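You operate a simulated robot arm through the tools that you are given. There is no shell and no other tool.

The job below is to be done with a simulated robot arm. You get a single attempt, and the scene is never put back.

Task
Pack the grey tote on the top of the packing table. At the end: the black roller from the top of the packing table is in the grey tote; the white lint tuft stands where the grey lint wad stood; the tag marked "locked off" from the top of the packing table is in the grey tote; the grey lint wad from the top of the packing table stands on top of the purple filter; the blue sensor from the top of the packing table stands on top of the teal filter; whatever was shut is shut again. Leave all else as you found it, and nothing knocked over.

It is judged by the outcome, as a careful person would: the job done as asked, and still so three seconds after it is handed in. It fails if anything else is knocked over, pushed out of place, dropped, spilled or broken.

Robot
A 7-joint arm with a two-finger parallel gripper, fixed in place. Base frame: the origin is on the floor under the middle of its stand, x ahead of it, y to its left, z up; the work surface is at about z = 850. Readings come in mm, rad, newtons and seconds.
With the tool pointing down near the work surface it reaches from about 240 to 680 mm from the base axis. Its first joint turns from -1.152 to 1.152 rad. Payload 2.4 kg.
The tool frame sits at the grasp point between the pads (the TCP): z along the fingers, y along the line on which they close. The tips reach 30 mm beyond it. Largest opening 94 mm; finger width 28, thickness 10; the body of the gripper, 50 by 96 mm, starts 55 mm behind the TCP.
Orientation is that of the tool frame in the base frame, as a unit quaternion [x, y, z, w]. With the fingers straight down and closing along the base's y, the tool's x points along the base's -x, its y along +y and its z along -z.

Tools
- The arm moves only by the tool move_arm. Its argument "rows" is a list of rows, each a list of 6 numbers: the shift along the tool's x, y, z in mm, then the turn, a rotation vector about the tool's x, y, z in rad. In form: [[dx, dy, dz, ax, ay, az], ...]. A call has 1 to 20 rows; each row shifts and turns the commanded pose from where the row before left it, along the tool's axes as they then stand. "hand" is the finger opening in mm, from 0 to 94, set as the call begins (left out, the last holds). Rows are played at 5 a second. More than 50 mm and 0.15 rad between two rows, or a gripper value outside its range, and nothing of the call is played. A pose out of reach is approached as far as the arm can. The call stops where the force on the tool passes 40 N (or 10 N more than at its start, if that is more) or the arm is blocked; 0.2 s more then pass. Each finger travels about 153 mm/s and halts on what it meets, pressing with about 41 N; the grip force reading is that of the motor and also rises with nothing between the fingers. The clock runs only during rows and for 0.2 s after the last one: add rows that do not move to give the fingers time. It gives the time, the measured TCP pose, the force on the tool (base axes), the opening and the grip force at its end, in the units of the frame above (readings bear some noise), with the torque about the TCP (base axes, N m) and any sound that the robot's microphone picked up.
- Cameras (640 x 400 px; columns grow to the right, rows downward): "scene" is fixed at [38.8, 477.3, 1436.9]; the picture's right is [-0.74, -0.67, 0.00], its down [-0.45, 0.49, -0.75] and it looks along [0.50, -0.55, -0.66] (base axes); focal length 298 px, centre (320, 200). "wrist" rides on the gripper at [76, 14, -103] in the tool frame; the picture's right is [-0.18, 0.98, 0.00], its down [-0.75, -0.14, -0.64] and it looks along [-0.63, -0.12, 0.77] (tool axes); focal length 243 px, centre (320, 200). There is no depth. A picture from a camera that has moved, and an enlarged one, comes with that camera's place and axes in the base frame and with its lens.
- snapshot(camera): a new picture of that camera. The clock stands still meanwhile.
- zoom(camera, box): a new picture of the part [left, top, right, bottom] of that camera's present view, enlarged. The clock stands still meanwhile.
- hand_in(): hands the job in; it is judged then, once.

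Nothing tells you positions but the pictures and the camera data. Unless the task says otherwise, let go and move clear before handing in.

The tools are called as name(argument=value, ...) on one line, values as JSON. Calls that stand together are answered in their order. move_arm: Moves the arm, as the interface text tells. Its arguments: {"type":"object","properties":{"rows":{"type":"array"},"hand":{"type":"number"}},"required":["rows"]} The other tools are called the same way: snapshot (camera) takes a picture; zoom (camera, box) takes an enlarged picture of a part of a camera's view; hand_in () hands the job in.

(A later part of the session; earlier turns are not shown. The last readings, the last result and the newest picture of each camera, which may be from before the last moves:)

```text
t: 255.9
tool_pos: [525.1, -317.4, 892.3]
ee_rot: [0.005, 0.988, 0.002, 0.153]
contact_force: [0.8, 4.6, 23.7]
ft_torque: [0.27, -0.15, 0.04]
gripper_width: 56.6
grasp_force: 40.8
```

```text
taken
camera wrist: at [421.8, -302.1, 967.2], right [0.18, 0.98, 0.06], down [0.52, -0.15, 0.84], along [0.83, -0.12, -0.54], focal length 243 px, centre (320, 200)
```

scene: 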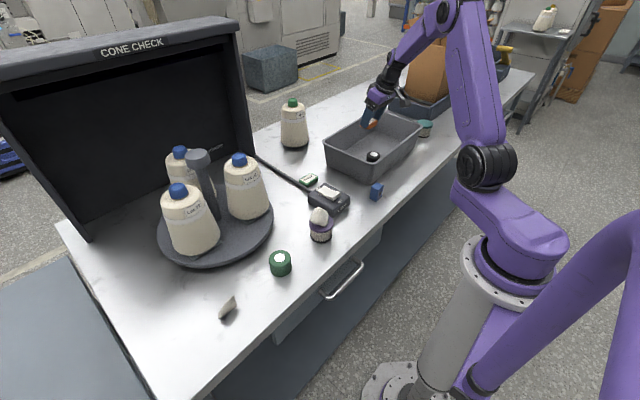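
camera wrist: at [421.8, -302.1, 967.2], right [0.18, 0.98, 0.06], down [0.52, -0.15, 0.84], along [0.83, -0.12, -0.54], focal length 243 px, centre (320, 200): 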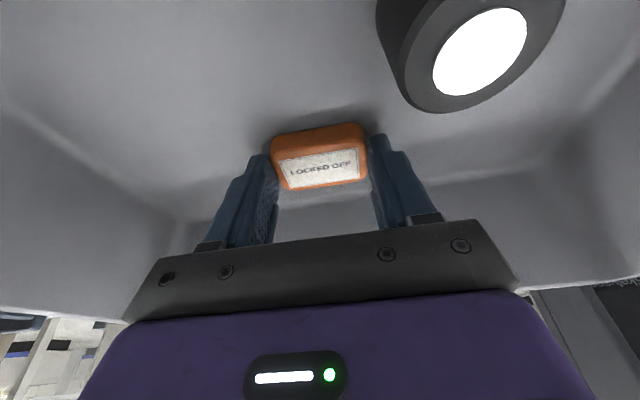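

The tag is on the tote floor, flat. I'll relax, release and rise straight up.

move_arm(rows=[[-0.3, 0, -0.9, 0, 0, 0], [0, 0, 0, 0, 0, 0]])

move_arm(rows=[[0, 0, 0, 0, 0, 0], [0, 0, 0, 0, 0, 0]], hand=68)

move_arm(rows=[[-3, 0, -9.5, 0, 0, 0], [-6, 0, -19, 0, 0, 0], [-9, 0, -28, 0, 0, 0], [-11, 0, -35, 0, 0, 0], [-11, 0, -35, 0, 0, 0], [-11, 0, -35, 0, 0, 0], [0, 0, 0, 0, 0, 0]])

zoom(camera="scene", box=[300, 80, 440, 200])

snapshot(camera="wrist")

```text
t: 256.5
tool_pos: [524.8, -316.9, 892.2]
ee_rot: [0.006, 0.988, 0.001, 0.152]
contact_force: [5.2, 1.0, 14.2]
ft_torque: [0.0, -0.33, 0.03]
gripper_width: 56.1
grasp_force: 41.7
```

```text
t: 257.1
tool_pos: [523.5, -317.5, 891.4]
ee_rot: [0.005, 0.988, 0.003, 0.152]
contact_force: [-0.1, 0.2, 0.4]
ft_torque: [0.02, -0.02, -0.01]
gripper_width: 67.9
grasp_force: 0.0
```

```text
t: 258.7
tool_pos: [524.4, -317.2, 1062.1]
ee_rot: [0.006, 0.988, 0.003, 0.152]
contact_force: [-0.4, -0.1, -0.3]
ft_torque: [-0.02, 0.02, 0.0]
gripper_width: 68.1
grasp_force: 0.1
```

```text
3.33 times, centred on (370, 140) of scene
camera zoom: at [38.8, 477.3, 1436.9], right [-0.74, -0.67, 0.0], down [-0.45, 0.49, -0.75], along [0.5, -0.55, -0.66], focal length 993 px, centre (153, 400)
```

zoom: 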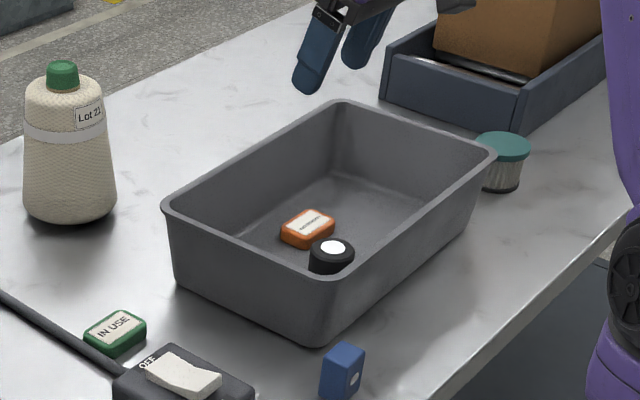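

```text
taken
camera wrist: at [421.3, -302.8, 1137.2], right [0.19, 0.98, 0.06], down [0.52, -0.15, 0.84], along [0.83, -0.12, -0.54], focal length 243 px, centre (320, 200)
```

wrist: 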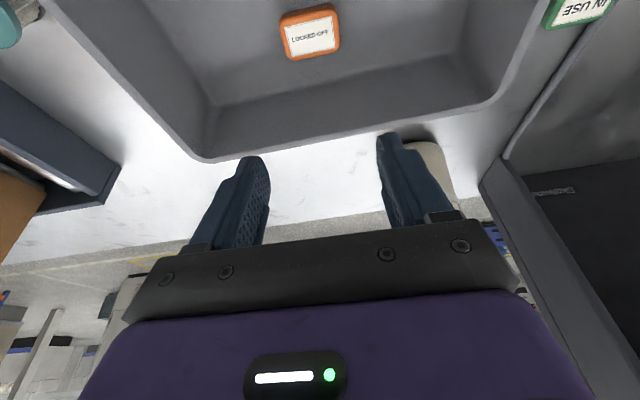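

Both the roller and the tag are in the tote. Next is the blue sensor near (374, −147). I'll level the tool and move over to it.

move_arm(rows=[[0, 0, 0, 0, 0.1, 0], [0, 0, 0, 0, 0.1, 0], [0, 0, 0, 0, 0.105, 0], [30, 33, 0, 0, 0, 0], [30, 33, 0, 0, 0, 0], [30, 33, 0, 0, 0, 0], [30, 33, 0, 0, 0, 0], [30, 35, 0, 0, 0, 0], [0, 0, 35, 0, 0, 0], [0, 0, 35, 0, 0, 0], [0, 0, 0, 0, 0, 0]], hand=94)

snapshot(camera="wrist")

zoom(camera="wrist", box=[240, 50, 400, 170])

zoom(camera="scene", box=[350, 165, 410, 215])

```text
t: 261.1
tool_pos: [375.7, -147.8, 991.4]
ee_rot: [0.004, 1.0, 0.004, 0.0]
contact_force: [0.4, -0.2, 0.2]
ft_torque: [0.03, -0.01, 0.02]
gripper_width: 94.0
grasp_force: 0.0
```

```text
taken
camera wrist: at [298.5, -134.2, 1093.8], right [0.19, 0.98, 0.01], down [0.75, -0.15, 0.64], along [0.63, -0.12, -0.77], focal length 243 px, centre (320, 200)
```

wrist: 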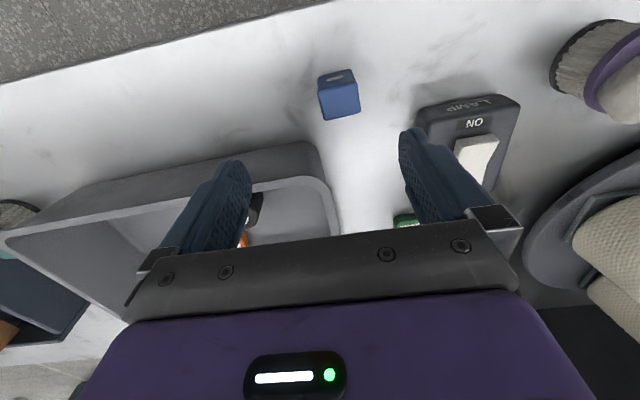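

```text
3.33 times, centred on (320, 110) of wrist
camera zoom: at [298.5, -134.2, 1093.8], right [0.19, 0.98, 0.01], down [0.75, -0.15, 0.64], along [0.63, -0.12, -0.77], focal length 809 px, centre (320, 500)
```

zoom: 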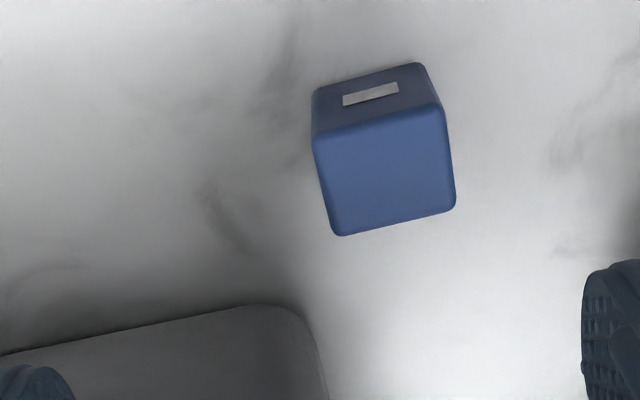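

```text
8.00 times, centred on (380, 190) of scene
camera zoom: at [38.8, 477.3, 1436.9], right [-0.74, -0.67, 0.0], down [-0.45, 0.49, -0.75], along [0.5, -0.55, -0.66], focal length 2382 px, centre (-160, 280)
```

zoom: 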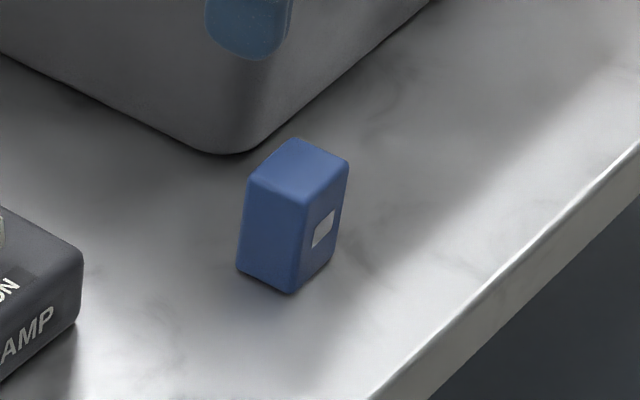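

The sensor is a box about 31 × 25 × 42 mm, centred at (368.5, −131). Because the teal filter is beyond vertical reach, I'll pick the sensor with the same outward tilt (0.3 rad) I'll need for placing it. First I'll tilt above it and check reach.

move_arm(rows=[[10, 16.5, 0, 0, 0, 0], [0, 0, 15, 0, 0, 0], [0, 0, 0, 0, -0.1, 0], [0, 0, 0, 0, -0.1, 0], [0, 0, 0, 0, -0.1, 0], [0, 0, 0, 0, 0, 0]], hand=64)

snapshot(camera="wrist")

```text
t: 262.5
tool_pos: [368.5, -133.4, 976.6]
ee_rot: [0.004, 0.99, 0.002, 0.138]
contact_force: [0.1, 0.2, -0.3]
ft_torque: [0.02, -0.03, -0.04]
gripper_width: 64.1
grasp_force: 0.0
```

```text
taken
camera wrist: at [266.8, -118.1, 1055.1], right [0.19, 0.98, 0.05], down [0.55, -0.15, 0.82], along [0.82, -0.12, -0.57], focal length 243 px, centre (320, 200)
```

wrist: 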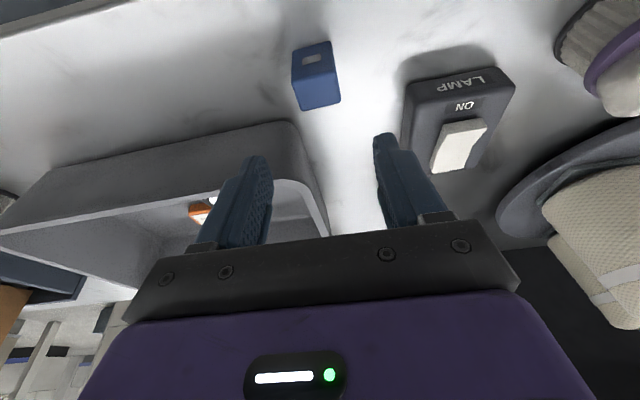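

The tilt is reachable and the sensor appears exactly where predicted. I'll descend vertically over it in stages.

move_arm(rows=[[5.8, 0.6, 17.3, 0, 0, 0], [5.8, 0.6, 17.3, 0, 0, 0], [5.8, 0.6, 17.3, 0, 0, 0], [0, 0, 0, 0, 0, 0]])

snapshot(camera="wrist")

```text
t: 263.5
tool_pos: [364.2, -134.5, 933.6]
ee_rot: [0.006, 0.989, -0.008, 0.146]
contact_force: [0.7, -0.7, 0.8]
ft_torque: [0.01, 0.01, -0.04]
gripper_width: 64.2
grasp_force: 0.0
out of reach, approached as far as the arm can: row 3
```

```text
taken
camera wrist: at [261.9, -117.2, 1008.7], right [0.19, 0.98, 0.04], down [0.53, -0.14, 0.84], along [0.82, -0.14, -0.55], focal length 243 px, centre (320, 200)
```

wrist: 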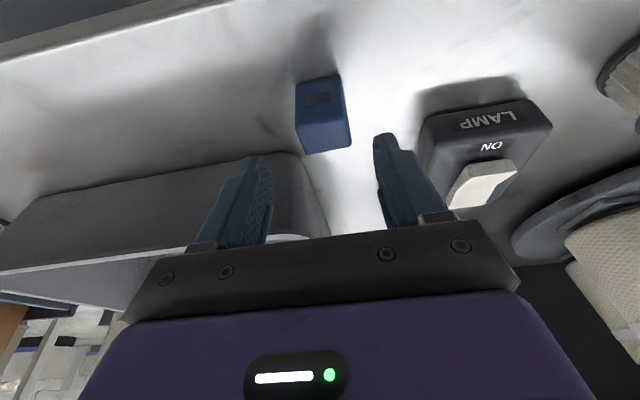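

Near the bottom this tilt direction is at the limit. A better way is to turn the wrist to yaw +90° so the tilt points sideways (towards −y) at pick-up, closing across the sensor's 25 mm side. I'll rise, level, turn and re-tilt.

move_arm(rows=[[0, 0, -30, 0, 0, 0], [0, 0, -30, 0, 0.1, 0], [0, 0, 0, 0, 0.1, 0], [0, 0, 0, 0, 0.093, 0], [0, 0, 0, 0, 0, 0.1428], [0, 0, 0, 0, 0, 0.1428], [0, 0, 0, 0, 0, 0.1428], [0, 0, 0, 0, 0, 0.1428], [0, 0, 0, 0, 0, 0.1428], [0, 0, 0, 0, 0, 0.1428], [0, 0, 0, 0, 0, 0.1428], [0, 0, 0, 0, 0, 0.1428], [0, 0, 0, 0, 0, 0.1428], [0, 0, 0, 0, 0, 0.1428], [0, 0, 0, 0, 0, 0.1428], [0, 0, 0, 0, 0, 0]], hand=46)

snapshot(camera="wrist")

```text
t: 266.9
tool_pos: [346.8, -130.6, 979.1]
ee_rot: [0.712, 0.703, 0.004, 0.0]
contact_force: [0.5, -0.8, 0.0]
ft_torque: [-0.07, -0.02, 0.01]
gripper_width: 45.7
grasp_force: 0.0
```

```text
taken
camera wrist: at [362.2, -55.3, 1083.3], right [0.98, -0.2, 0.01], down [-0.15, -0.76, 0.64], along [-0.12, -0.62, -0.77], focal length 243 px, centre (320, 200)
```

wrist: 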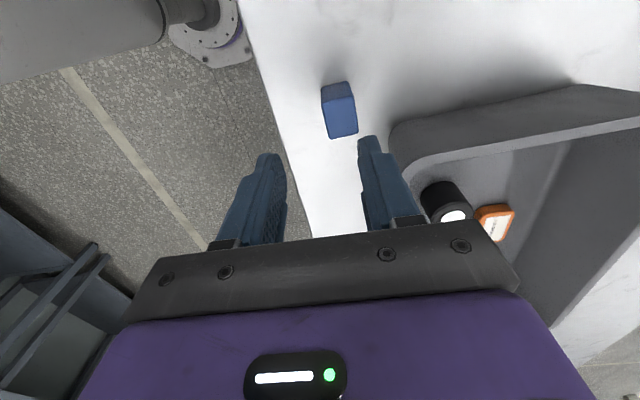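

Now I see the sensor from the +y side. I'll zoom in to refine its position and orientation.

zoom(camera="wrist", box=[260, 50, 420, 170])

```text
3.33 times, centred on (340, 110) of wrist
camera zoom: at [362.2, -55.3, 1083.3], right [0.98, -0.2, 0.01], down [-0.15, -0.76, 0.64], along [-0.12, -0.62, -0.77], focal length 809 px, centre (253, 500)
```

zoom: 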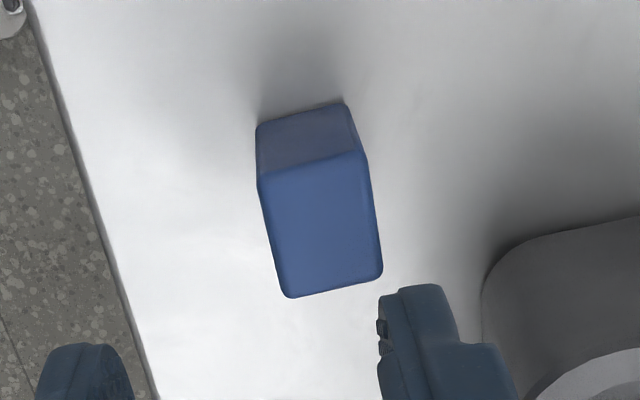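

The sensor's centre is at (365.5, −131.5), rotated about 4°. I'll align the yaw, centre over it, and apply the 0.3 rad tilt at height.

move_arm(rows=[[3.6, 18.7, 0, 0, 0, -0.079], [0, 0, 0, 0, -0.1, 0], [0, 0, 0, 0, -0.1, 0], [0, 0, 0, 0, -0.1, 0], [0, 0, 0, 0, 0, 0]], hand=46)

snapshot(camera="wrist")

```text
t: 268.1
tool_pos: [366.3, -126.8, 978.7]
ee_rot: [0.675, 0.723, -0.097, 0.11]
contact_force: [0.4, -0.1, -0.6]
ft_torque: [0.0, 0.0, 0.02]
gripper_width: 46.1
grasp_force: 0.0
```

```text
taken
camera wrist: at [372.8, -23.7, 1055.6], right [0.99, -0.11, 0.06], down [-0.11, -0.54, 0.83], along [-0.06, -0.83, -0.55], focal length 243 px, centre (320, 200)
```

wrist: 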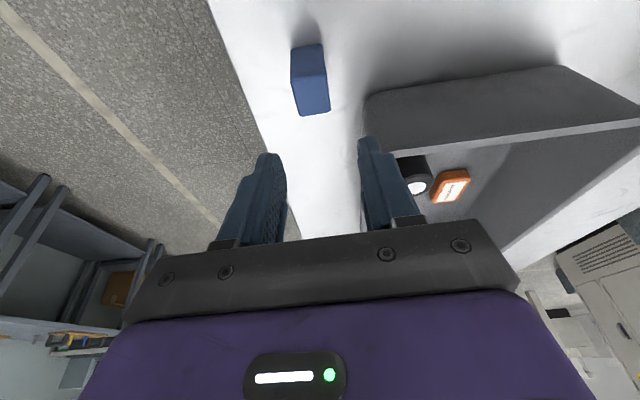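

The view matches the prediction. I'll descend vertically in stages onto the sensor.

move_arm(rows=[[5.4, -0.4, 17.9, 0, 0, 0], [5.4, -0.4, 17.9, 0, 0, 0], [5.4, -0.4, 17.9, 0, 0, 0], [0, 0, 0, 0, 0, 0]])

snapshot(camera="wrist")

```text
t: 269.1
tool_pos: [366.2, -126.1, 924.0]
ee_rot: [0.676, 0.722, -0.097, 0.109]
contact_force: [0.1, 0.1, -0.2]
ft_torque: [-0.02, 0.04, 0.01]
gripper_width: 46.0
grasp_force: 0.1
```

```text
taken
camera wrist: at [372.0, -23.1, 999.6], right [0.99, -0.11, 0.06], down [-0.11, -0.54, 0.83], along [-0.06, -0.83, -0.55], focal length 243 px, centre (320, 200)
```

wrist: 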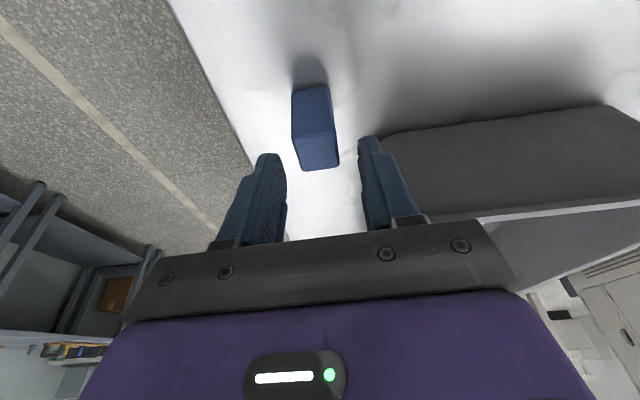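

Still aligned. I'll continue down the last 37 mm slowly.

move_arm(rows=[[3.6, -0.6, 12, 0, 0, 0], [3.6, -0.6, 12, 0, 0, 0], [3.4, -0.6, 11.5, 0, 0, 0], [0, 0, 0, 0, 0, 0]])

snapshot(camera="wrist")

zoom(camera="scene", box=[330, 140, 430, 220])

```text
t: 270.1
tool_pos: [362.7, -126.2, 887.1]
ee_rot: [0.675, 0.723, -0.097, 0.109]
contact_force: [0.2, -0.1, -0.5]
ft_torque: [-0.03, 0.0, -0.02]
gripper_width: 46.0
grasp_force: 0.0
```

```text
taken
camera wrist: at [370.1, -23.1, 962.8], right [0.99, -0.11, 0.06], down [-0.11, -0.54, 0.83], along [-0.06, -0.83, -0.55], focal length 243 px, centre (320, 200)
```

wrist: 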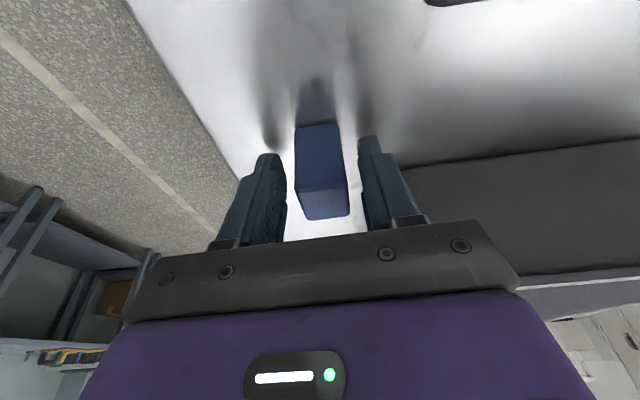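

```text
5.00 times, centred on (380, 180) of scene
camera zoom: at [38.8, 477.3, 1436.9], right [-0.74, -0.67, 0.0], down [-0.45, 0.49, -0.75], along [0.5, -0.55, -0.66], focal length 1489 px, centre (20, 300)
```

zoom: 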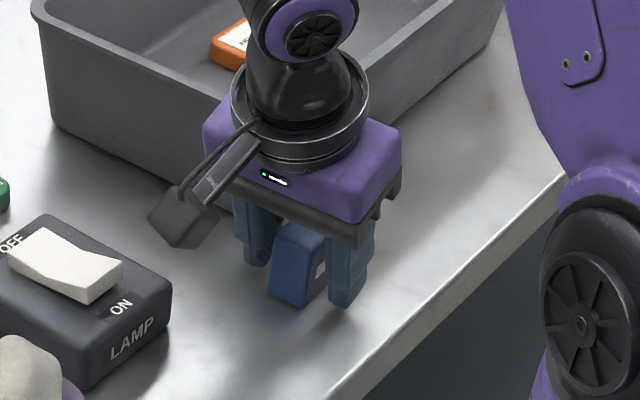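

The sensor is centred between the fingers. I'll close on it.

move_arm(rows=[[0, 0, 0, 0, 0, 0], [0, 0, 0, 0, 0, 0], [0, 0, 0, 0, 0, 0]], hand=10)

snapshot(camera="wrist")

```text
t: 270.9
tool_pos: [363.2, -126.2, 886.8]
ee_rot: [0.675, 0.723, -0.097, 0.109]
contact_force: [-0.6, -0.7, -0.4]
ft_torque: [0.03, 0.02, 0.01]
gripper_width: 29.4
grasp_force: 41.0
```

```text
taken
camera wrist: at [370.1, -23.1, 962.9], right [0.99, -0.11, 0.06], down [-0.11, -0.54, 0.83], along [-0.06, -0.83, -0.55], focal length 243 px, centre (320, 200)
```

wrist: 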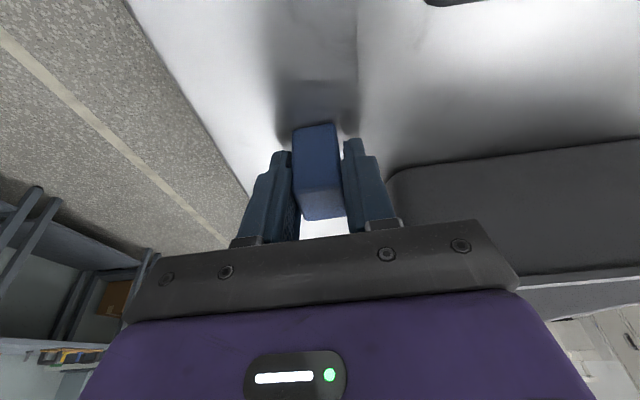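

The sensor is gripped at 29 mm. I'll lift it straight up and check.

move_arm(rows=[[-2.9, 0, -9.6, 0, 0, 0], [-5.8, 0, -19.1, 0, 0, 0], [-8.7, 0, -28.7, 0, 0, 0], [-11.6, 0, -38.2, 0, 0, 0], [-11.6, 0, -38.2, 0, 0, 0], [0, 0, 0, 0, 0, 0]])

snapshot(camera="wrist")

snapshot(camera="scene")

```text
t: 272.3
tool_pos: [365.3, -127.5, 1025.5]
ee_rot: [0.675, 0.723, -0.097, 0.109]
contact_force: [0.2, 0.0, -0.7]
ft_torque: [0.0, -0.02, -0.01]
gripper_width: 29.4
grasp_force: 41.0
```

```text
taken
camera wrist: at [372.0, -23.8, 1102.4], right [0.99, -0.11, 0.06], down [-0.11, -0.54, 0.83], along [-0.06, -0.83, -0.55], focal length 243 px, centre (320, 200)
```

wrist: 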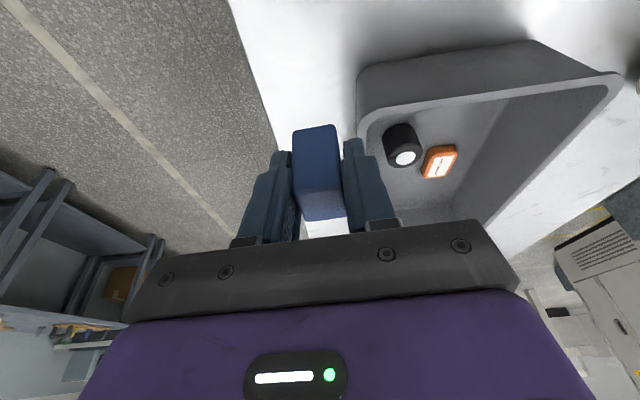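

```text
taken
```

scene: 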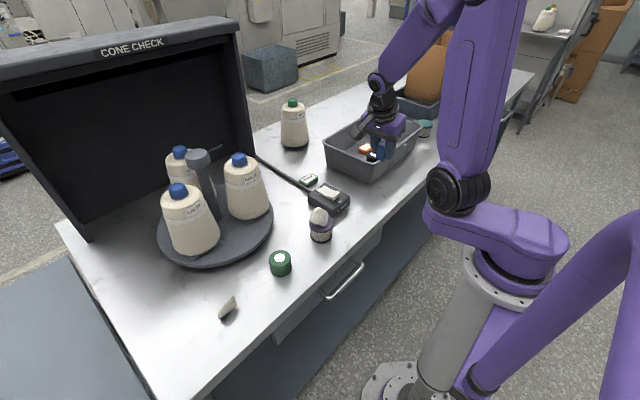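

The sensor is held upright. I'll carry it towards the teal filter, keeping this orientation, and stop short to measure the lid.

move_arm(rows=[[-37.8, 5.4, 11.5, 0, 0, 0], [-37.8, 5.4, 11.5, 0, 0, 0], [-37.8, 5.4, 11.5, 0, 0, 0], [-37.8, 5.4, 11.5, 0, 0, 0], [-37.8, 5.4, 11.5, 0, 0, 0], [-37.8, 5.4, 11.5, 0, 0, 0], [-37.8, 5.4, 11.5, 0, 0, 0], [-37.8, 5.4, 11.5, 0, 0, 0], [0, 0, 0, 0, 0, 0]])

snapshot(camera="wrist")

snapshot(camera="scene")

```text
t: 274.3
tool_pos: [430.5, -437.5, 1026.5]
ee_rot: [0.675, 0.723, -0.097, 0.109]
contact_force: [0.8, 0.5, -0.3]
ft_torque: [-0.01, 0.01, 0.01]
gripper_width: 29.7
grasp_force: 41.2
```

```text
taken
camera wrist: at [437.1, -335.1, 1102.4], right [0.99, -0.11, 0.06], down [-0.11, -0.54, 0.83], along [-0.06, -0.83, -0.55], focal length 243 px, centre (320, 200)
```

wrist: 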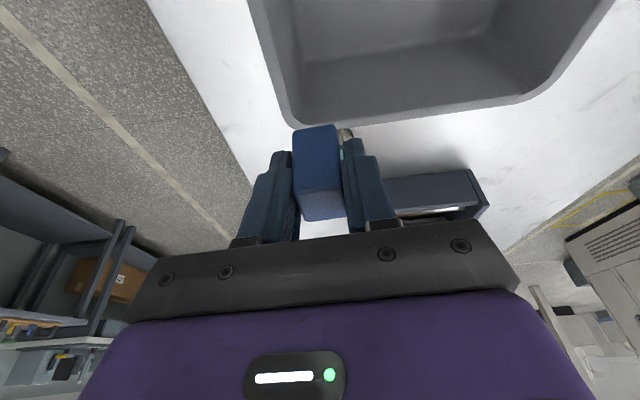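

```text
taken
```

scene: 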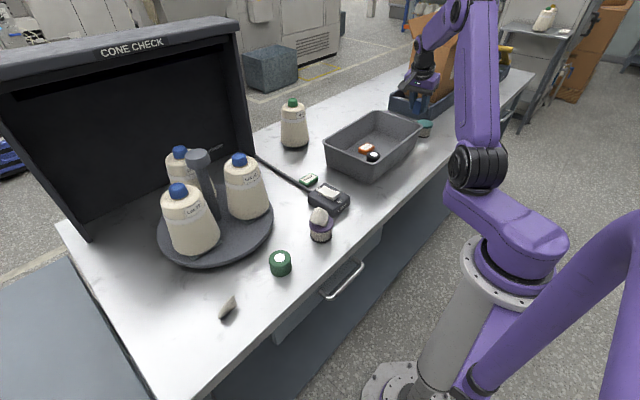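

The fingers hide the filter from here. I'll sidestep towards −x to see its lid clearly.

move_arm(rows=[[3, -40, 0, 0, 0, 0], [3, -40, 0, 0, 0, 0], [2, -35, 0, 0, 0, 0], [0, 0, 0, 0, 0, 0]])

snapshot(camera="wrist")

zoom(camera="wrist", box=[360, 90, 500, 220])

```text
t: 275.3
tool_pos: [314.6, -441.6, 1023.8]
ee_rot: [0.675, 0.723, -0.097, 0.11]
contact_force: [-0.4, 0.5, 1.0]
ft_torque: [-0.02, 0.05, 0.01]
gripper_width: 29.4
grasp_force: 40.6
```

```text
taken
camera wrist: at [321.5, -338.3, 1099.8], right [0.99, -0.11, 0.06], down [-0.11, -0.54, 0.83], along [-0.06, -0.83, -0.55], focal length 243 px, centre (320, 200)
```

wrist: 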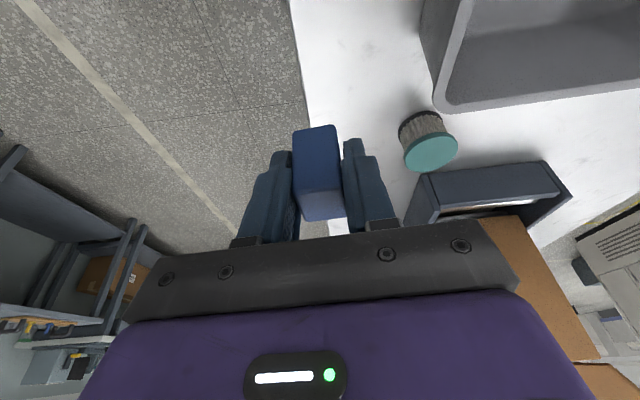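

```text
3.08 times, centred on (430, 155) of wrist
camera zoom: at [321.5, -338.3, 1099.8], right [0.99, -0.11, 0.06], down [-0.11, -0.54, 0.83], along [-0.06, -0.83, -0.55], focal length 746 px, centre (-18, 338)
```

zoom: 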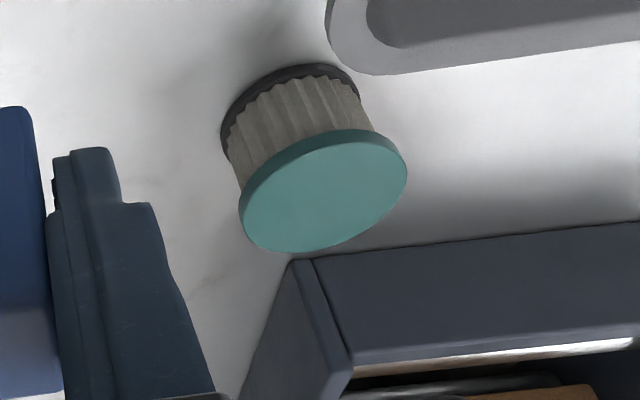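

The teal lid's centre is at about (447.5, −573) with its top near z 897. I'll move above it at z≈979 and check that it's within reach.

move_arm(rows=[[-2.8, 43.9, 1.2, 0, 0, 0], [-2.8, 43.9, 1.2, 0, 0, 0], [-2.8, 43.9, 1.2, 0, 0, 0], [-35.7, -3.1, 26.5, 0, 0, 0], [-35.7, -3.1, 26.5, 0, 0, 0], [-35.7, -3.1, 26.5, 0, 0, 0], [0, 0, 0, 0, 0, 0]])

snapshot(camera="wrist")

zoom(camera="scene", box=[370, 60, 470, 150])

```text
t: 276.9
tool_pos: [445.7, -566.2, 980.0]
ee_rot: [0.675, 0.723, -0.097, 0.109]
contact_force: [-0.2, 0.0, -0.1]
ft_torque: [-0.01, 0.01, -0.01]
gripper_width: 29.3
grasp_force: 41.6
```

```text
taken
camera wrist: at [451.7, -463.1, 1056.2], right [0.99, -0.11, 0.06], down [-0.11, -0.55, 0.83], along [-0.06, -0.83, -0.55], focal length 243 px, centre (320, 200)
```

wrist: 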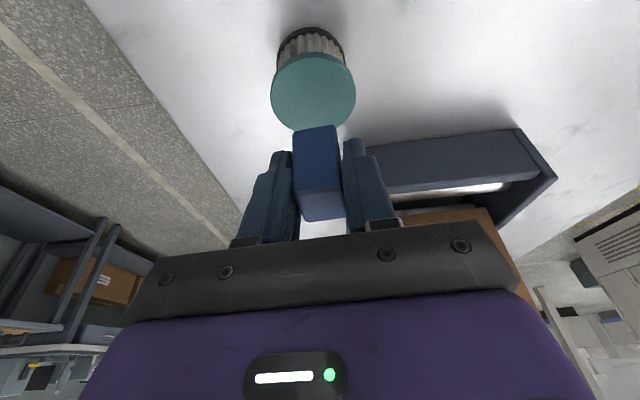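

```text
4.44 times, centred on (420, 105) of scene
camera zoom: at [38.8, 477.3, 1436.9], right [-0.74, -0.67, 0.0], down [-0.45, 0.49, -0.75], along [0.5, -0.55, -0.66], focal length 1324 px, centre (-124, 622)
```

zoom: 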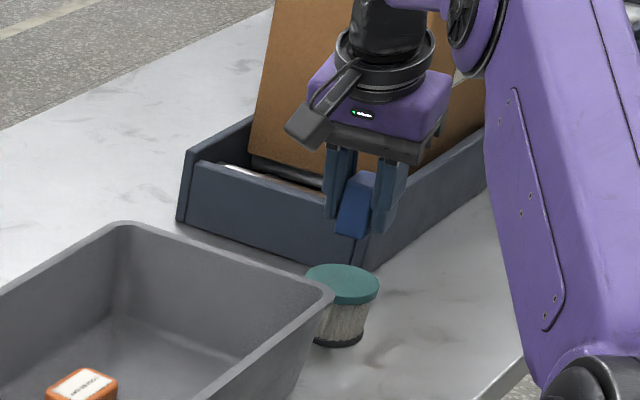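

It's reachable. The lid appears slightly nearer than I estimated (about y −567). I'll lower 25 mm and check alignment again from both cameras.

move_arm(rows=[[3.6, 0, 12, 0, 0, 0], [3.6, 0, 12, 0, 0, 0], [0, 0, 0, 0, 0, 0]])

snapshot(camera="wrist")

zoom(camera="wrist", box=[240, 50, 400, 240])

zoom(camera="scene", box=[390, 80, 460, 140])

```text
t: 277.7
tool_pos: [445.7, -566.1, 953.7]
ee_rot: [0.675, 0.723, -0.098, 0.11]
contact_force: [-0.6, 0.2, -0.1]
ft_torque: [0.01, 0.02, 0.03]
gripper_width: 29.2
grasp_force: 41.1
```

```text
taken
camera wrist: at [452.3, -462.9, 1030.4], right [0.99, -0.11, 0.06], down [-0.11, -0.54, 0.83], along [-0.06, -0.83, -0.55], focal length 243 px, centre (320, 200)
```

wrist: 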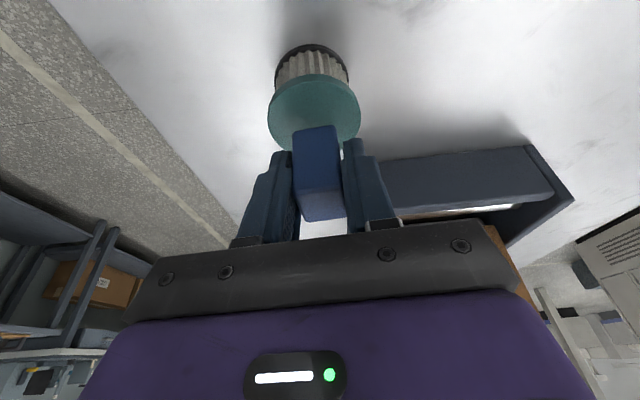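

```text
2.11 times, centred on (320, 145) of wrist
camera zoom: at [452.3, -462.9, 1030.4], right [0.99, -0.11, 0.06], down [-0.11, -0.54, 0.83], along [-0.06, -0.83, -0.55], focal length 511 px, centre (320, 316)
```

zoom: 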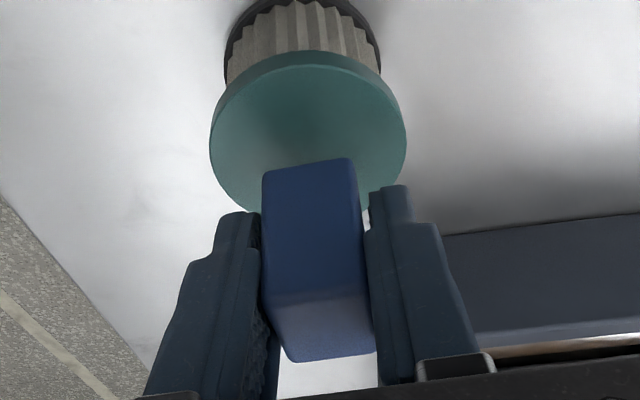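

```text
6.67 times, centred on (425, 110) of scene
camera zoom: at [38.8, 477.3, 1436.9], right [-0.74, -0.67, 0.0], down [-0.45, 0.49, -0.75], along [0.5, -0.55, -0.66], focal length 1985 px, centre (-380, 800)
```

zoom: 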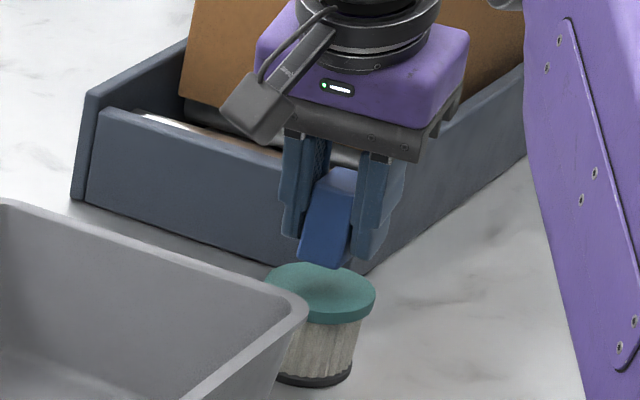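

The sensor is well centred over the lid and about 18 mm above it. I'll nudge 2 mm towards +y and descend slowly until contact.

move_arm(rows=[[1.9, 0, -0.6, 0, 0, 0], [2.0, 0, 6.7, 0, 0, 0], [1.5, 0, 4.8, 0, 0, 0], [0, 0, 0, 0, 0, 0]])

move_arm(rows=[[0.6, 0, 1.9, 0, 0, 0], [0.3, 0, 0.95, 0, 0, 0], [0, 0, 0, 0, 0, 0]])

```text
t: 278.7
tool_pos: [445.1, -566.1, 941.1]
ee_rot: [0.675, 0.723, -0.098, 0.109]
contact_force: [-0.2, -0.1, 0.5]
ft_torque: [0.03, 0.01, 0.01]
gripper_width: 29.5
grasp_force: 40.2
```

```text
t: 279.5
tool_pos: [444.9, -564.9, 938.0]
ee_rot: [0.675, 0.723, -0.098, 0.109]
contact_force: [0.3, 0.0, -0.8]
ft_torque: [-0.01, -0.02, 0.03]
gripper_width: 29.4
grasp_force: 40.8
```

move_arm(rows=[[0.3, 0, 0.95, 0, 0, 0], [0.3, 0, 0.95, 0, 0, 0], [0, 0, 0, 0, 0, 0]])

move_arm(rows=[[0.3, 0, 0.95, 0, 0, 0], [0, 0, 0, 0, 0, 0]])

zoom(camera="scene", box=[390, 80, 460, 140])

```text
t: 280.3
tool_pos: [445.0, -563.1, 936.6]
ee_rot: [0.675, 0.723, -0.098, 0.109]
contact_force: [0.3, -0.3, 0.9]
ft_torque: [0.0, -0.02, -0.01]
gripper_width: 29.3
grasp_force: 40.5
```

```text
t: 280.9
tool_pos: [445.7, -564.1, 937.1]
ee_rot: [0.675, 0.723, -0.098, 0.111]
contact_force: [0.0, -1.7, 3.4]
ft_torque: [-0.11, 0.02, 0.01]
gripper_width: 29.3
grasp_force: 40.9
```

```text
6.67 times, centred on (425, 110) of scene
camera zoom: at [38.7, 477.4, 1436.9], right [-0.74, -0.67, 0.0], down [-0.45, 0.49, -0.75], along [0.5, -0.55, -0.66], focal length 1985 px, centre (-380, 800)
```

zoom: 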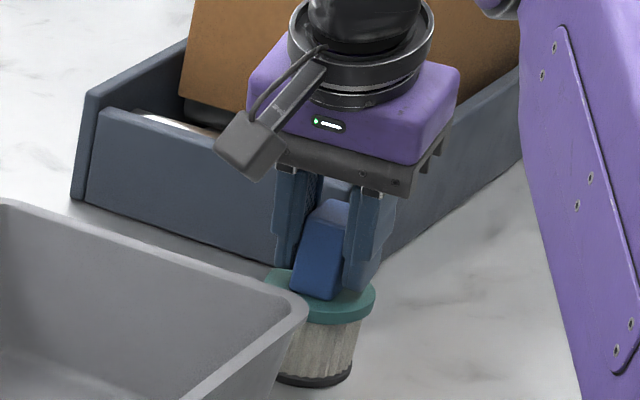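

Contact is just starting (3 N). I'll press 0.8 mm more so it sits flush, then release in stages.

move_arm(rows=[[0.25, 0, 0.8, 0, 0, 0], [0, 0, 0, 0, 0, 0]])

snapshot(camera="wrist")

```text
t: 281.5
tool_pos: [445.6, -564.6, 935.6]
ee_rot: [0.675, 0.723, -0.097, 0.112]
contact_force: [-2.1, 0.5, 16.2]
ft_torque: [-0.06, 0.16, 0.0]
gripper_width: 29.5
grasp_force: 40.9
```

```text
taken
camera wrist: at [451.3, -460.3, 1011.8], right [0.99, -0.11, 0.06], down [-0.11, -0.54, 0.83], along [-0.06, -0.83, -0.55], focal length 243 px, centre (320, 200)
```

wrist: 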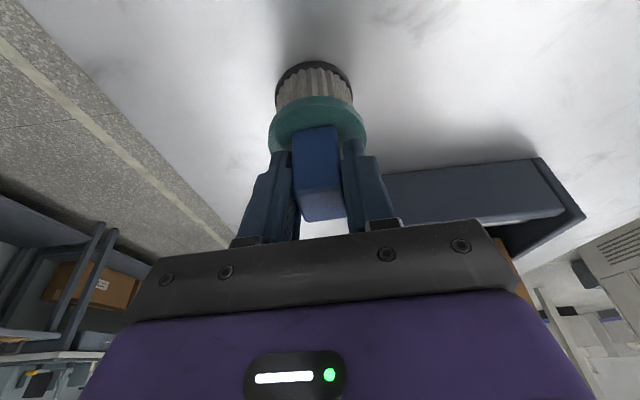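

It's flush on the lid. I'll relax slightly and open the fingers in small stages.

move_arm(rows=[[-0.15, 0, -0.5, 0, 0, 0], [0, 0, 0, 0, 0, 0]])

move_arm(rows=[[0, 0, 0, 0, 0, 0], [0, 0, 0, 0, 0, 0]], hand=33)

move_arm(rows=[[0, 0, 0, 0, 0, 0], [0, 0, 0, 0, 0, 0]], hand=46)

snapshot(camera="wrist")

zoom(camera="scene", box=[390, 80, 460, 140])

```text
t: 282.1
tool_pos: [444.5, -564.2, 935.3]
ee_rot: [0.675, 0.723, -0.098, 0.111]
contact_force: [-0.6, -0.7, 19.0]
ft_torque: [-0.17, 0.1, 0.03]
gripper_width: 29.6
grasp_force: 40.5
```

```text
t: 282.7
tool_pos: [445.2, -563.7, 932.7]
ee_rot: [0.675, 0.724, -0.097, 0.107]
contact_force: [-0.1, 0.1, 1.2]
ft_torque: [0.01, 0.01, 0.01]
gripper_width: 33.0
grasp_force: 0.1
```

```text
t: 283.3
tool_pos: [444.0, -564.7, 935.2]
ee_rot: [0.675, 0.723, -0.097, 0.109]
contact_force: [0.5, 0.0, 0.2]
ft_torque: [0.01, 0.01, 0.0]
gripper_width: 45.8
grasp_force: 0.1
```

```text
taken
camera wrist: at [451.2, -460.4, 1010.5], right [0.99, -0.11, 0.06], down [-0.11, -0.54, 0.83], along [-0.06, -0.83, -0.55], focal length 243 px, centre (320, 200)
```

wrist: 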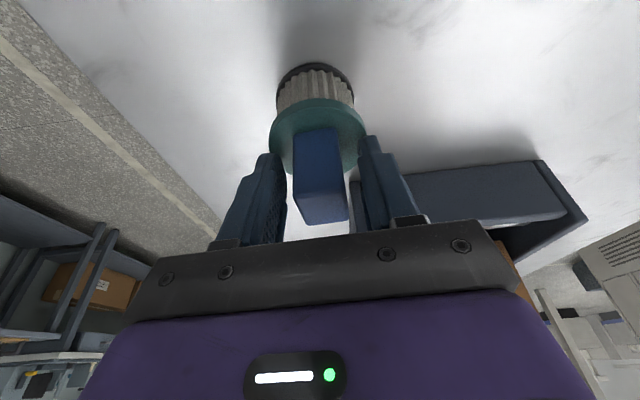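

```text
6.67 times, centred on (425, 110) of scene
camera zoom: at [38.8, 477.3, 1436.9], right [-0.74, -0.67, 0.0], down [-0.45, 0.49, -0.75], along [0.5, -0.55, -0.66], focal length 1985 px, centre (-380, 800)
```

zoom: 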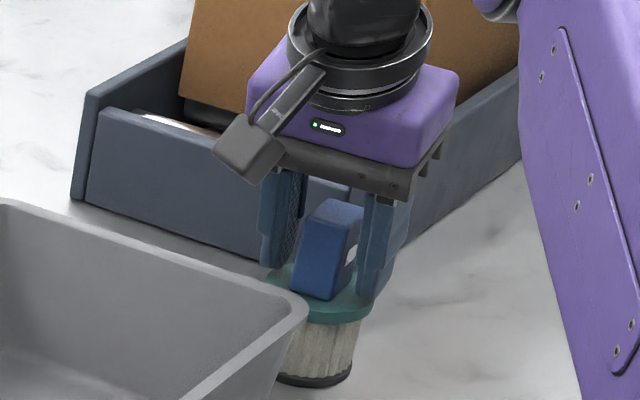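

The sensor stands on the teal lid, released. I'll withdraw along the tool axis and check.

move_arm(rows=[[0, 0, -6, 0, 0, 0], [0, 0, -12, 0, 0, 0], [0, 0, -20, 0, 0, 0], [0, 0, -35, 0, 0, 0], [0, 0, -45, 0, 0, 0], [0, 0, -45, 0, 0, 0], [0, 0, 0, 0, 0, 0]])

snapshot(camera="wrist")

zoom(camera="scene", box=[380, 70, 460, 140])

snapshot(camera="scene")

```text
t: 284.9
tool_pos: [440.1, -521.3, 1090.6]
ee_rot: [0.675, 0.723, -0.096, 0.111]
contact_force: [-0.2, -0.3, 0.6]
ft_torque: [0.01, -0.02, 0.02]
gripper_width: 45.8
grasp_force: 0.1
```

```text
taken
camera wrist: at [446.5, -418.4, 1167.6], right [0.99, -0.11, 0.06], down [-0.11, -0.54, 0.83], along [-0.06, -0.83, -0.55], focal length 243 px, centre (320, 200)
```

wrist: 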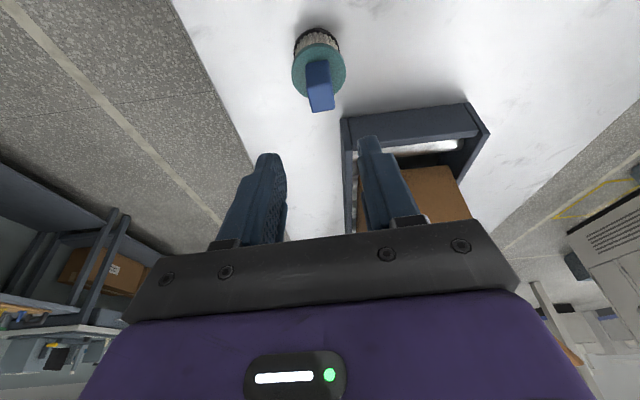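

```text
5.71 times, centred on (420, 105) of scene
camera zoom: at [38.8, 477.3, 1436.9], right [-0.74, -0.67, 0.0], down [-0.45, 0.49, -0.75], along [0.5, -0.55, -0.66], focal length 1702 px, centre (-251, 743)
```

zoom: 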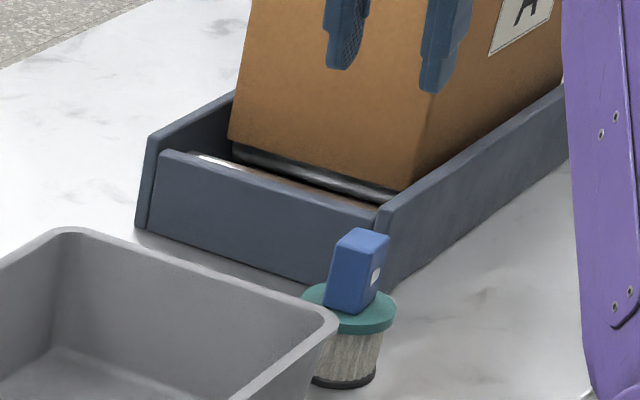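

```text
taken
```

scene: 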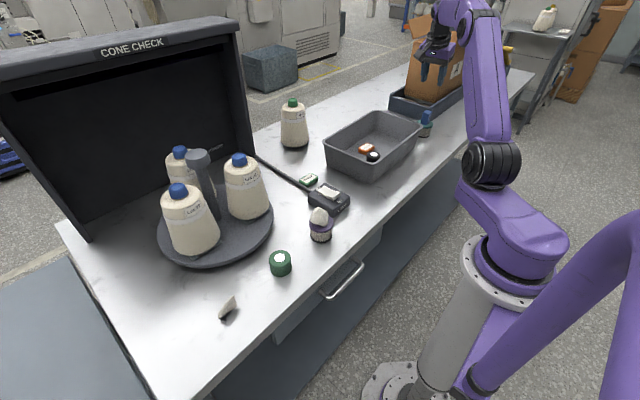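

The sensor is in place on the teal filter. One doubt remains: going back over my drawer views, there was a blind patch inside the drawer (left side, around 180–260 mm behind its front) that no picture covered, and the task wording hints that the white tuft was not on the tabletop. It's worth reopening the drawer to check that patch. First I'll level the tool and return to the handle's side.

move_arm(rows=[[0, 0, 0, 0, 0.1, 0], [0, 0, 0, 0, 0.1, 0], [0, 0, 0, 0, 0.094, 0.065], [40, -10, 0, 0, 0, 0], [46, -10, 0, 0, 0, 0], [46, -10, 0, 0, 0, 0], [46, -10, 0, 0, 0, 0], [46, -10, 0, 0, 0, 0], [46, 0, 0, 0, 0, 0], [46, 0, 0, 0, 0, 0], [46, 0, 0, 0, 0, 0], [46, 0, 0, 0, 0, 0], [46, 0, 0, 0, 0, 0], [46, 0, 0, 0, 0, 0], [46, 0, 0, 0, 0, 0], [46, 0, 0, 0, 0, 0], [46, 0, 0, 0, 0, 0], [46, 0, 0, 0, 0, 0], [46, 0, 0, 0, 0, 0], [0, 0, 0, 0, 0, 0]], hand=94)

snapshot(camera="scene")

```text
t: 289.1
tool_pos: [377.2, 218.8, 1088.6]
ee_rot: [0.705, 0.709, 0.004, 0.004]
contact_force: [-0.5, -0.5, -0.4]
ft_torque: [-0.01, -0.02, -0.01]
gripper_width: 94.0
grasp_force: 0.1
out of reach, approached as far as the arm can: row 3
```

```text
taken
```

scene: 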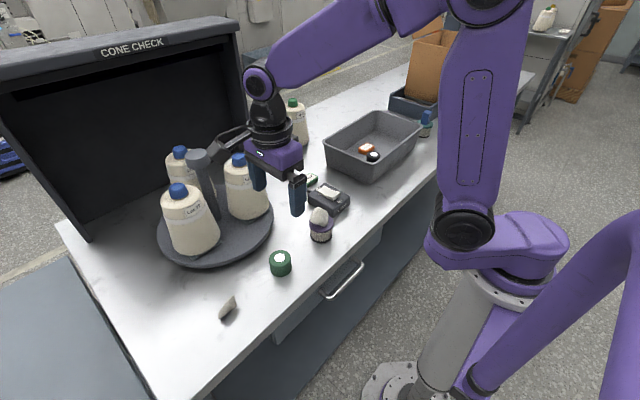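

I'll now repeat the approach to the handle that worked before: down in front of the table edge, then sideways to just left of the handle.

move_arm(rows=[[19, -42, 0, 0, 0, 0], [19, -42, 0, 0, 0, 0], [0, 0, 45, 0, 0, 0], [0, 0, 45, 0, 0, 0], [0, 0, 45, 0, 0, 0], [0, 0, 45, 0, 0, 0], [0, -29, 0, 0, 0, 0], [0, -29, 0, 0, 0, 0], [0, 0, 30, 0, 0, 0], [0, 0, 30, 0, 0, 0], [0, 0, 20, 0, 0, 0], [-28, 0, 0, 0, 0, 0], [-28, 0, 0, 0, 0, 0], [0, 0, 0, 0, 0, 0]], hand=94)

snapshot(camera="wrist")

snapshot(camera="scene")

```text
t: 292.1
tool_pos: [234.4, 199.8, 829.0]
ee_rot: [0.705, 0.709, 0.004, 0.003]
contact_force: [-0.3, -0.3, 0.7]
ft_torque: [0.01, 0.0, -0.02]
gripper_width: 94.0
grasp_force: 0.0
```

```text
taken
camera wrist: at [248.6, 276.8, 931.8], right [0.98, -0.18, 0.01], down [-0.14, -0.75, 0.64], along [-0.11, -0.63, -0.77], focal length 243 px, centre (320, 200)
```

wrist: 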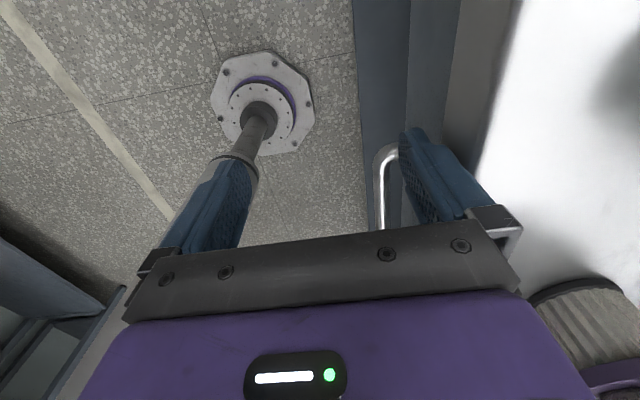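

```text
taken
```

scene: 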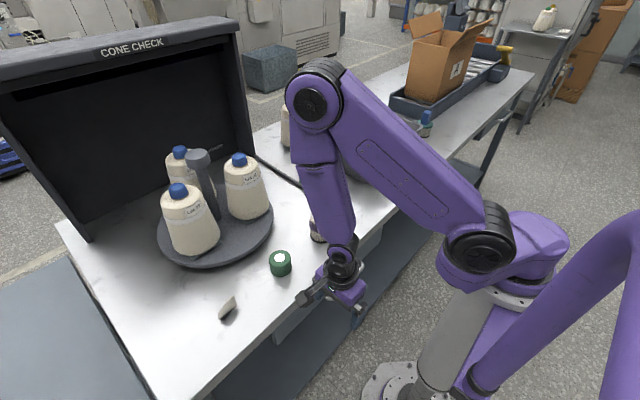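

Same starting point as last time. I'll apply the sideways lean and then the small forward tilt.

move_arm(rows=[[0, 0, 0, 0, -0.13, 0], [0, 0, 0, 0, -0.13, 0], [0, 0, 0, 0, -0.13, 0], [0, 0, 0, 0, -0.13, 0], [0, 0, 0, 0, -0.13, 0], [0, 0, 0, 0, 0, 0]])

snapshot(camera="scene")

```text
t: 293.1
tool_pos: [244.0, 206.2, 825.3]
ee_rot: [0.611, 0.772, -0.112, 0.135]
contact_force: [-26.6, -0.2, 6.6]
ft_torque: [-0.03, -0.55, -0.05]
gripper_width: 79.9
grasp_force: 0.1
out of reach, approached as far as the arm can: row 3
stopped in row 4: the force on the tool passed its limit at 43 N (the readings are from after the stop); the commanded pose is now the measured one
```

```text
taken
```

scene: 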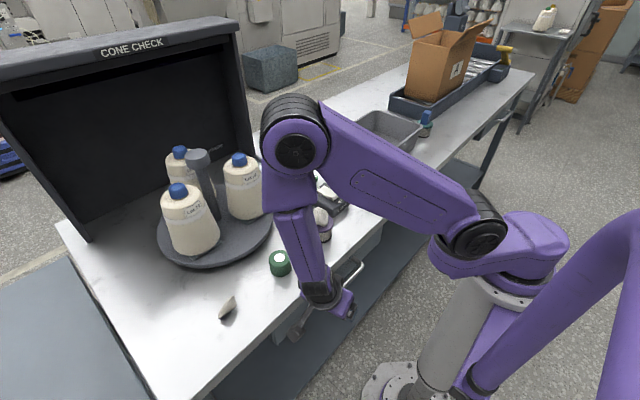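

The lean drifted this time and the finger is pressing on the slab edge, so I'll back away first.

move_arm(rows=[[8, -5, -3, 0, 0, 0], [8, -5, -3, 0, 0, 0], [0, 0, 0, 0, 0, 0]], hand=94)

```text
t: 293.9
tool_pos: [236.0, 222.6, 824.4]
ee_rot: [0.611, 0.772, -0.109, 0.138]
contact_force: [0.7, 0.0, -0.6]
ft_torque: [0.03, -0.01, -0.03]
gripper_width: 93.9
grasp_force: 0.0
```

Free again. I'll correct the yaw drift in two small turns, then add the rest of the lean.

move_arm(rows=[[0, 0, 0, 0.0397, 0, 0.108], [0, 0, 0, 0.0397, 0, 0.108], [0, 0, 0, 0, 0, 0]])

```text
t: 294.6
tool_pos: [232.9, 221.0, 826.0]
ee_rot: [0.697, 0.695, -0.126, 0.123]
contact_force: [-0.1, -0.3, -0.2]
ft_torque: [-0.02, 0.01, 0.01]
gripper_width: 94.0
grasp_force: 0.1
```

Yaw is aligned again with a lean of 0.35. I'll add the remaining 0.23 rad.

move_arm(rows=[[0, 0, 0, 0, -0.08, 0], [0, 0, 0, 0, -0.08, 0], [0, 0, 0, 0, -0.07, 0], [0, 0, 0, 0, 0, 0]])

snapshot(camera="scene")

```text
t: 295.6
tool_pos: [233.9, 222.3, 825.5]
ee_rot: [0.678, 0.677, -0.204, 0.203]
contact_force: [0.5, -0.2, -0.1]
ft_torque: [-0.03, -0.02, 0.01]
gripper_width: 94.2
grasp_force: 0.0
```

```text
taken
```

scene: 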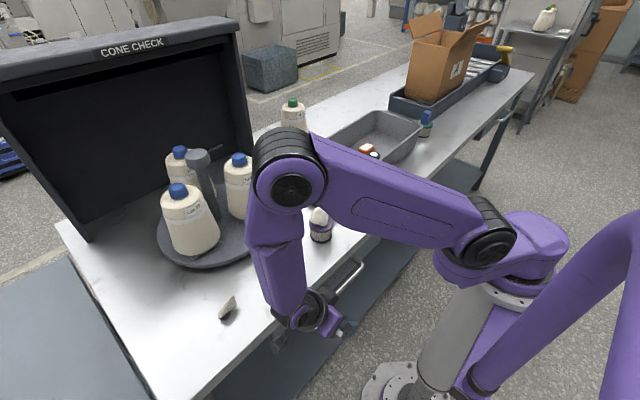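

The lean is set with everything clear. Now the small forward tilt.

move_arm(rows=[[0, 0, 0, -0.0964, 0, 0.0635], [0, 0, 0, -0.0964, 0, 0.0635], [0, 0, 0, 0, 0, 0]])

```text
t: 296.4
tool_pos: [232.4, 222.4, 825.5]
ee_rot: [0.696, 0.649, -0.124, 0.28]
contact_force: [1.1, -0.3, 0.2]
ft_torque: [-0.01, 0.03, -0.02]
gripper_width: 93.8
grasp_force: 0.1
```

I'll move to the pre-approach point above the gap behind the bar.

move_arm(rows=[[-15.2, -1.4, 11.3, 0, 0, 0], [-15.2, -1.4, 11.3, 0, 0, 0], [0, 0, 12, 0, 0, 0], [0, 0, 0, 0, 0, 0]])

zoom(camera="wrist", box=[290, 40, 530, 240])

snapshot(camera="scene")

```text
t: 297.4
tool_pos: [232.4, 178.6, 812.1]
ee_rot: [0.696, 0.649, -0.126, 0.28]
contact_force: [-0.6, -0.4, -0.4]
ft_torque: [0.0, -0.01, 0.0]
gripper_width: 94.0
grasp_force: 0.2
```

```text
2.00 times, centred on (410, 140) of wrist
camera zoom: at [237.5, 298.8, 858.2], right [0.93, -0.15, 0.32], down [-0.35, -0.27, 0.89], along [-0.05, -0.95, -0.31], focal length 485 px, centre (140, 320)
```

zoom: 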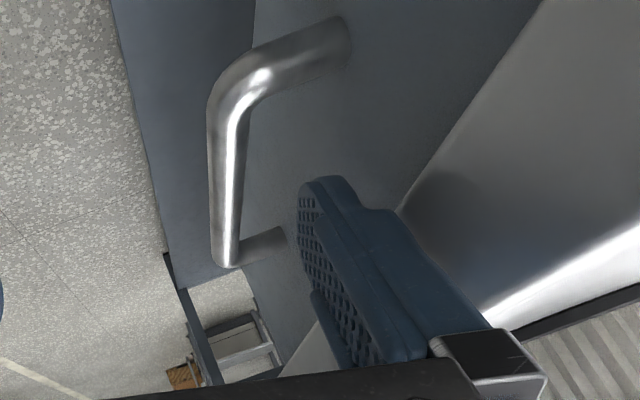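

```text
taken
```

scene: 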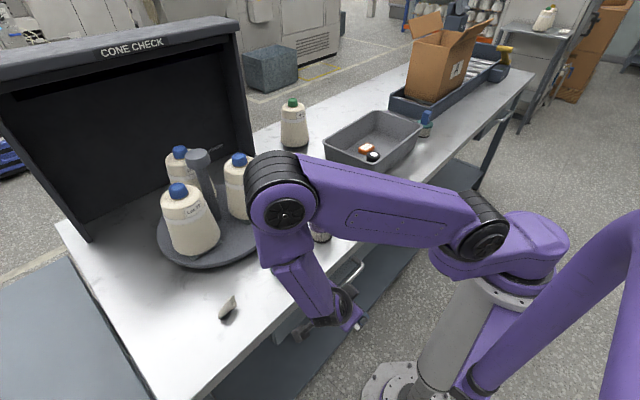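

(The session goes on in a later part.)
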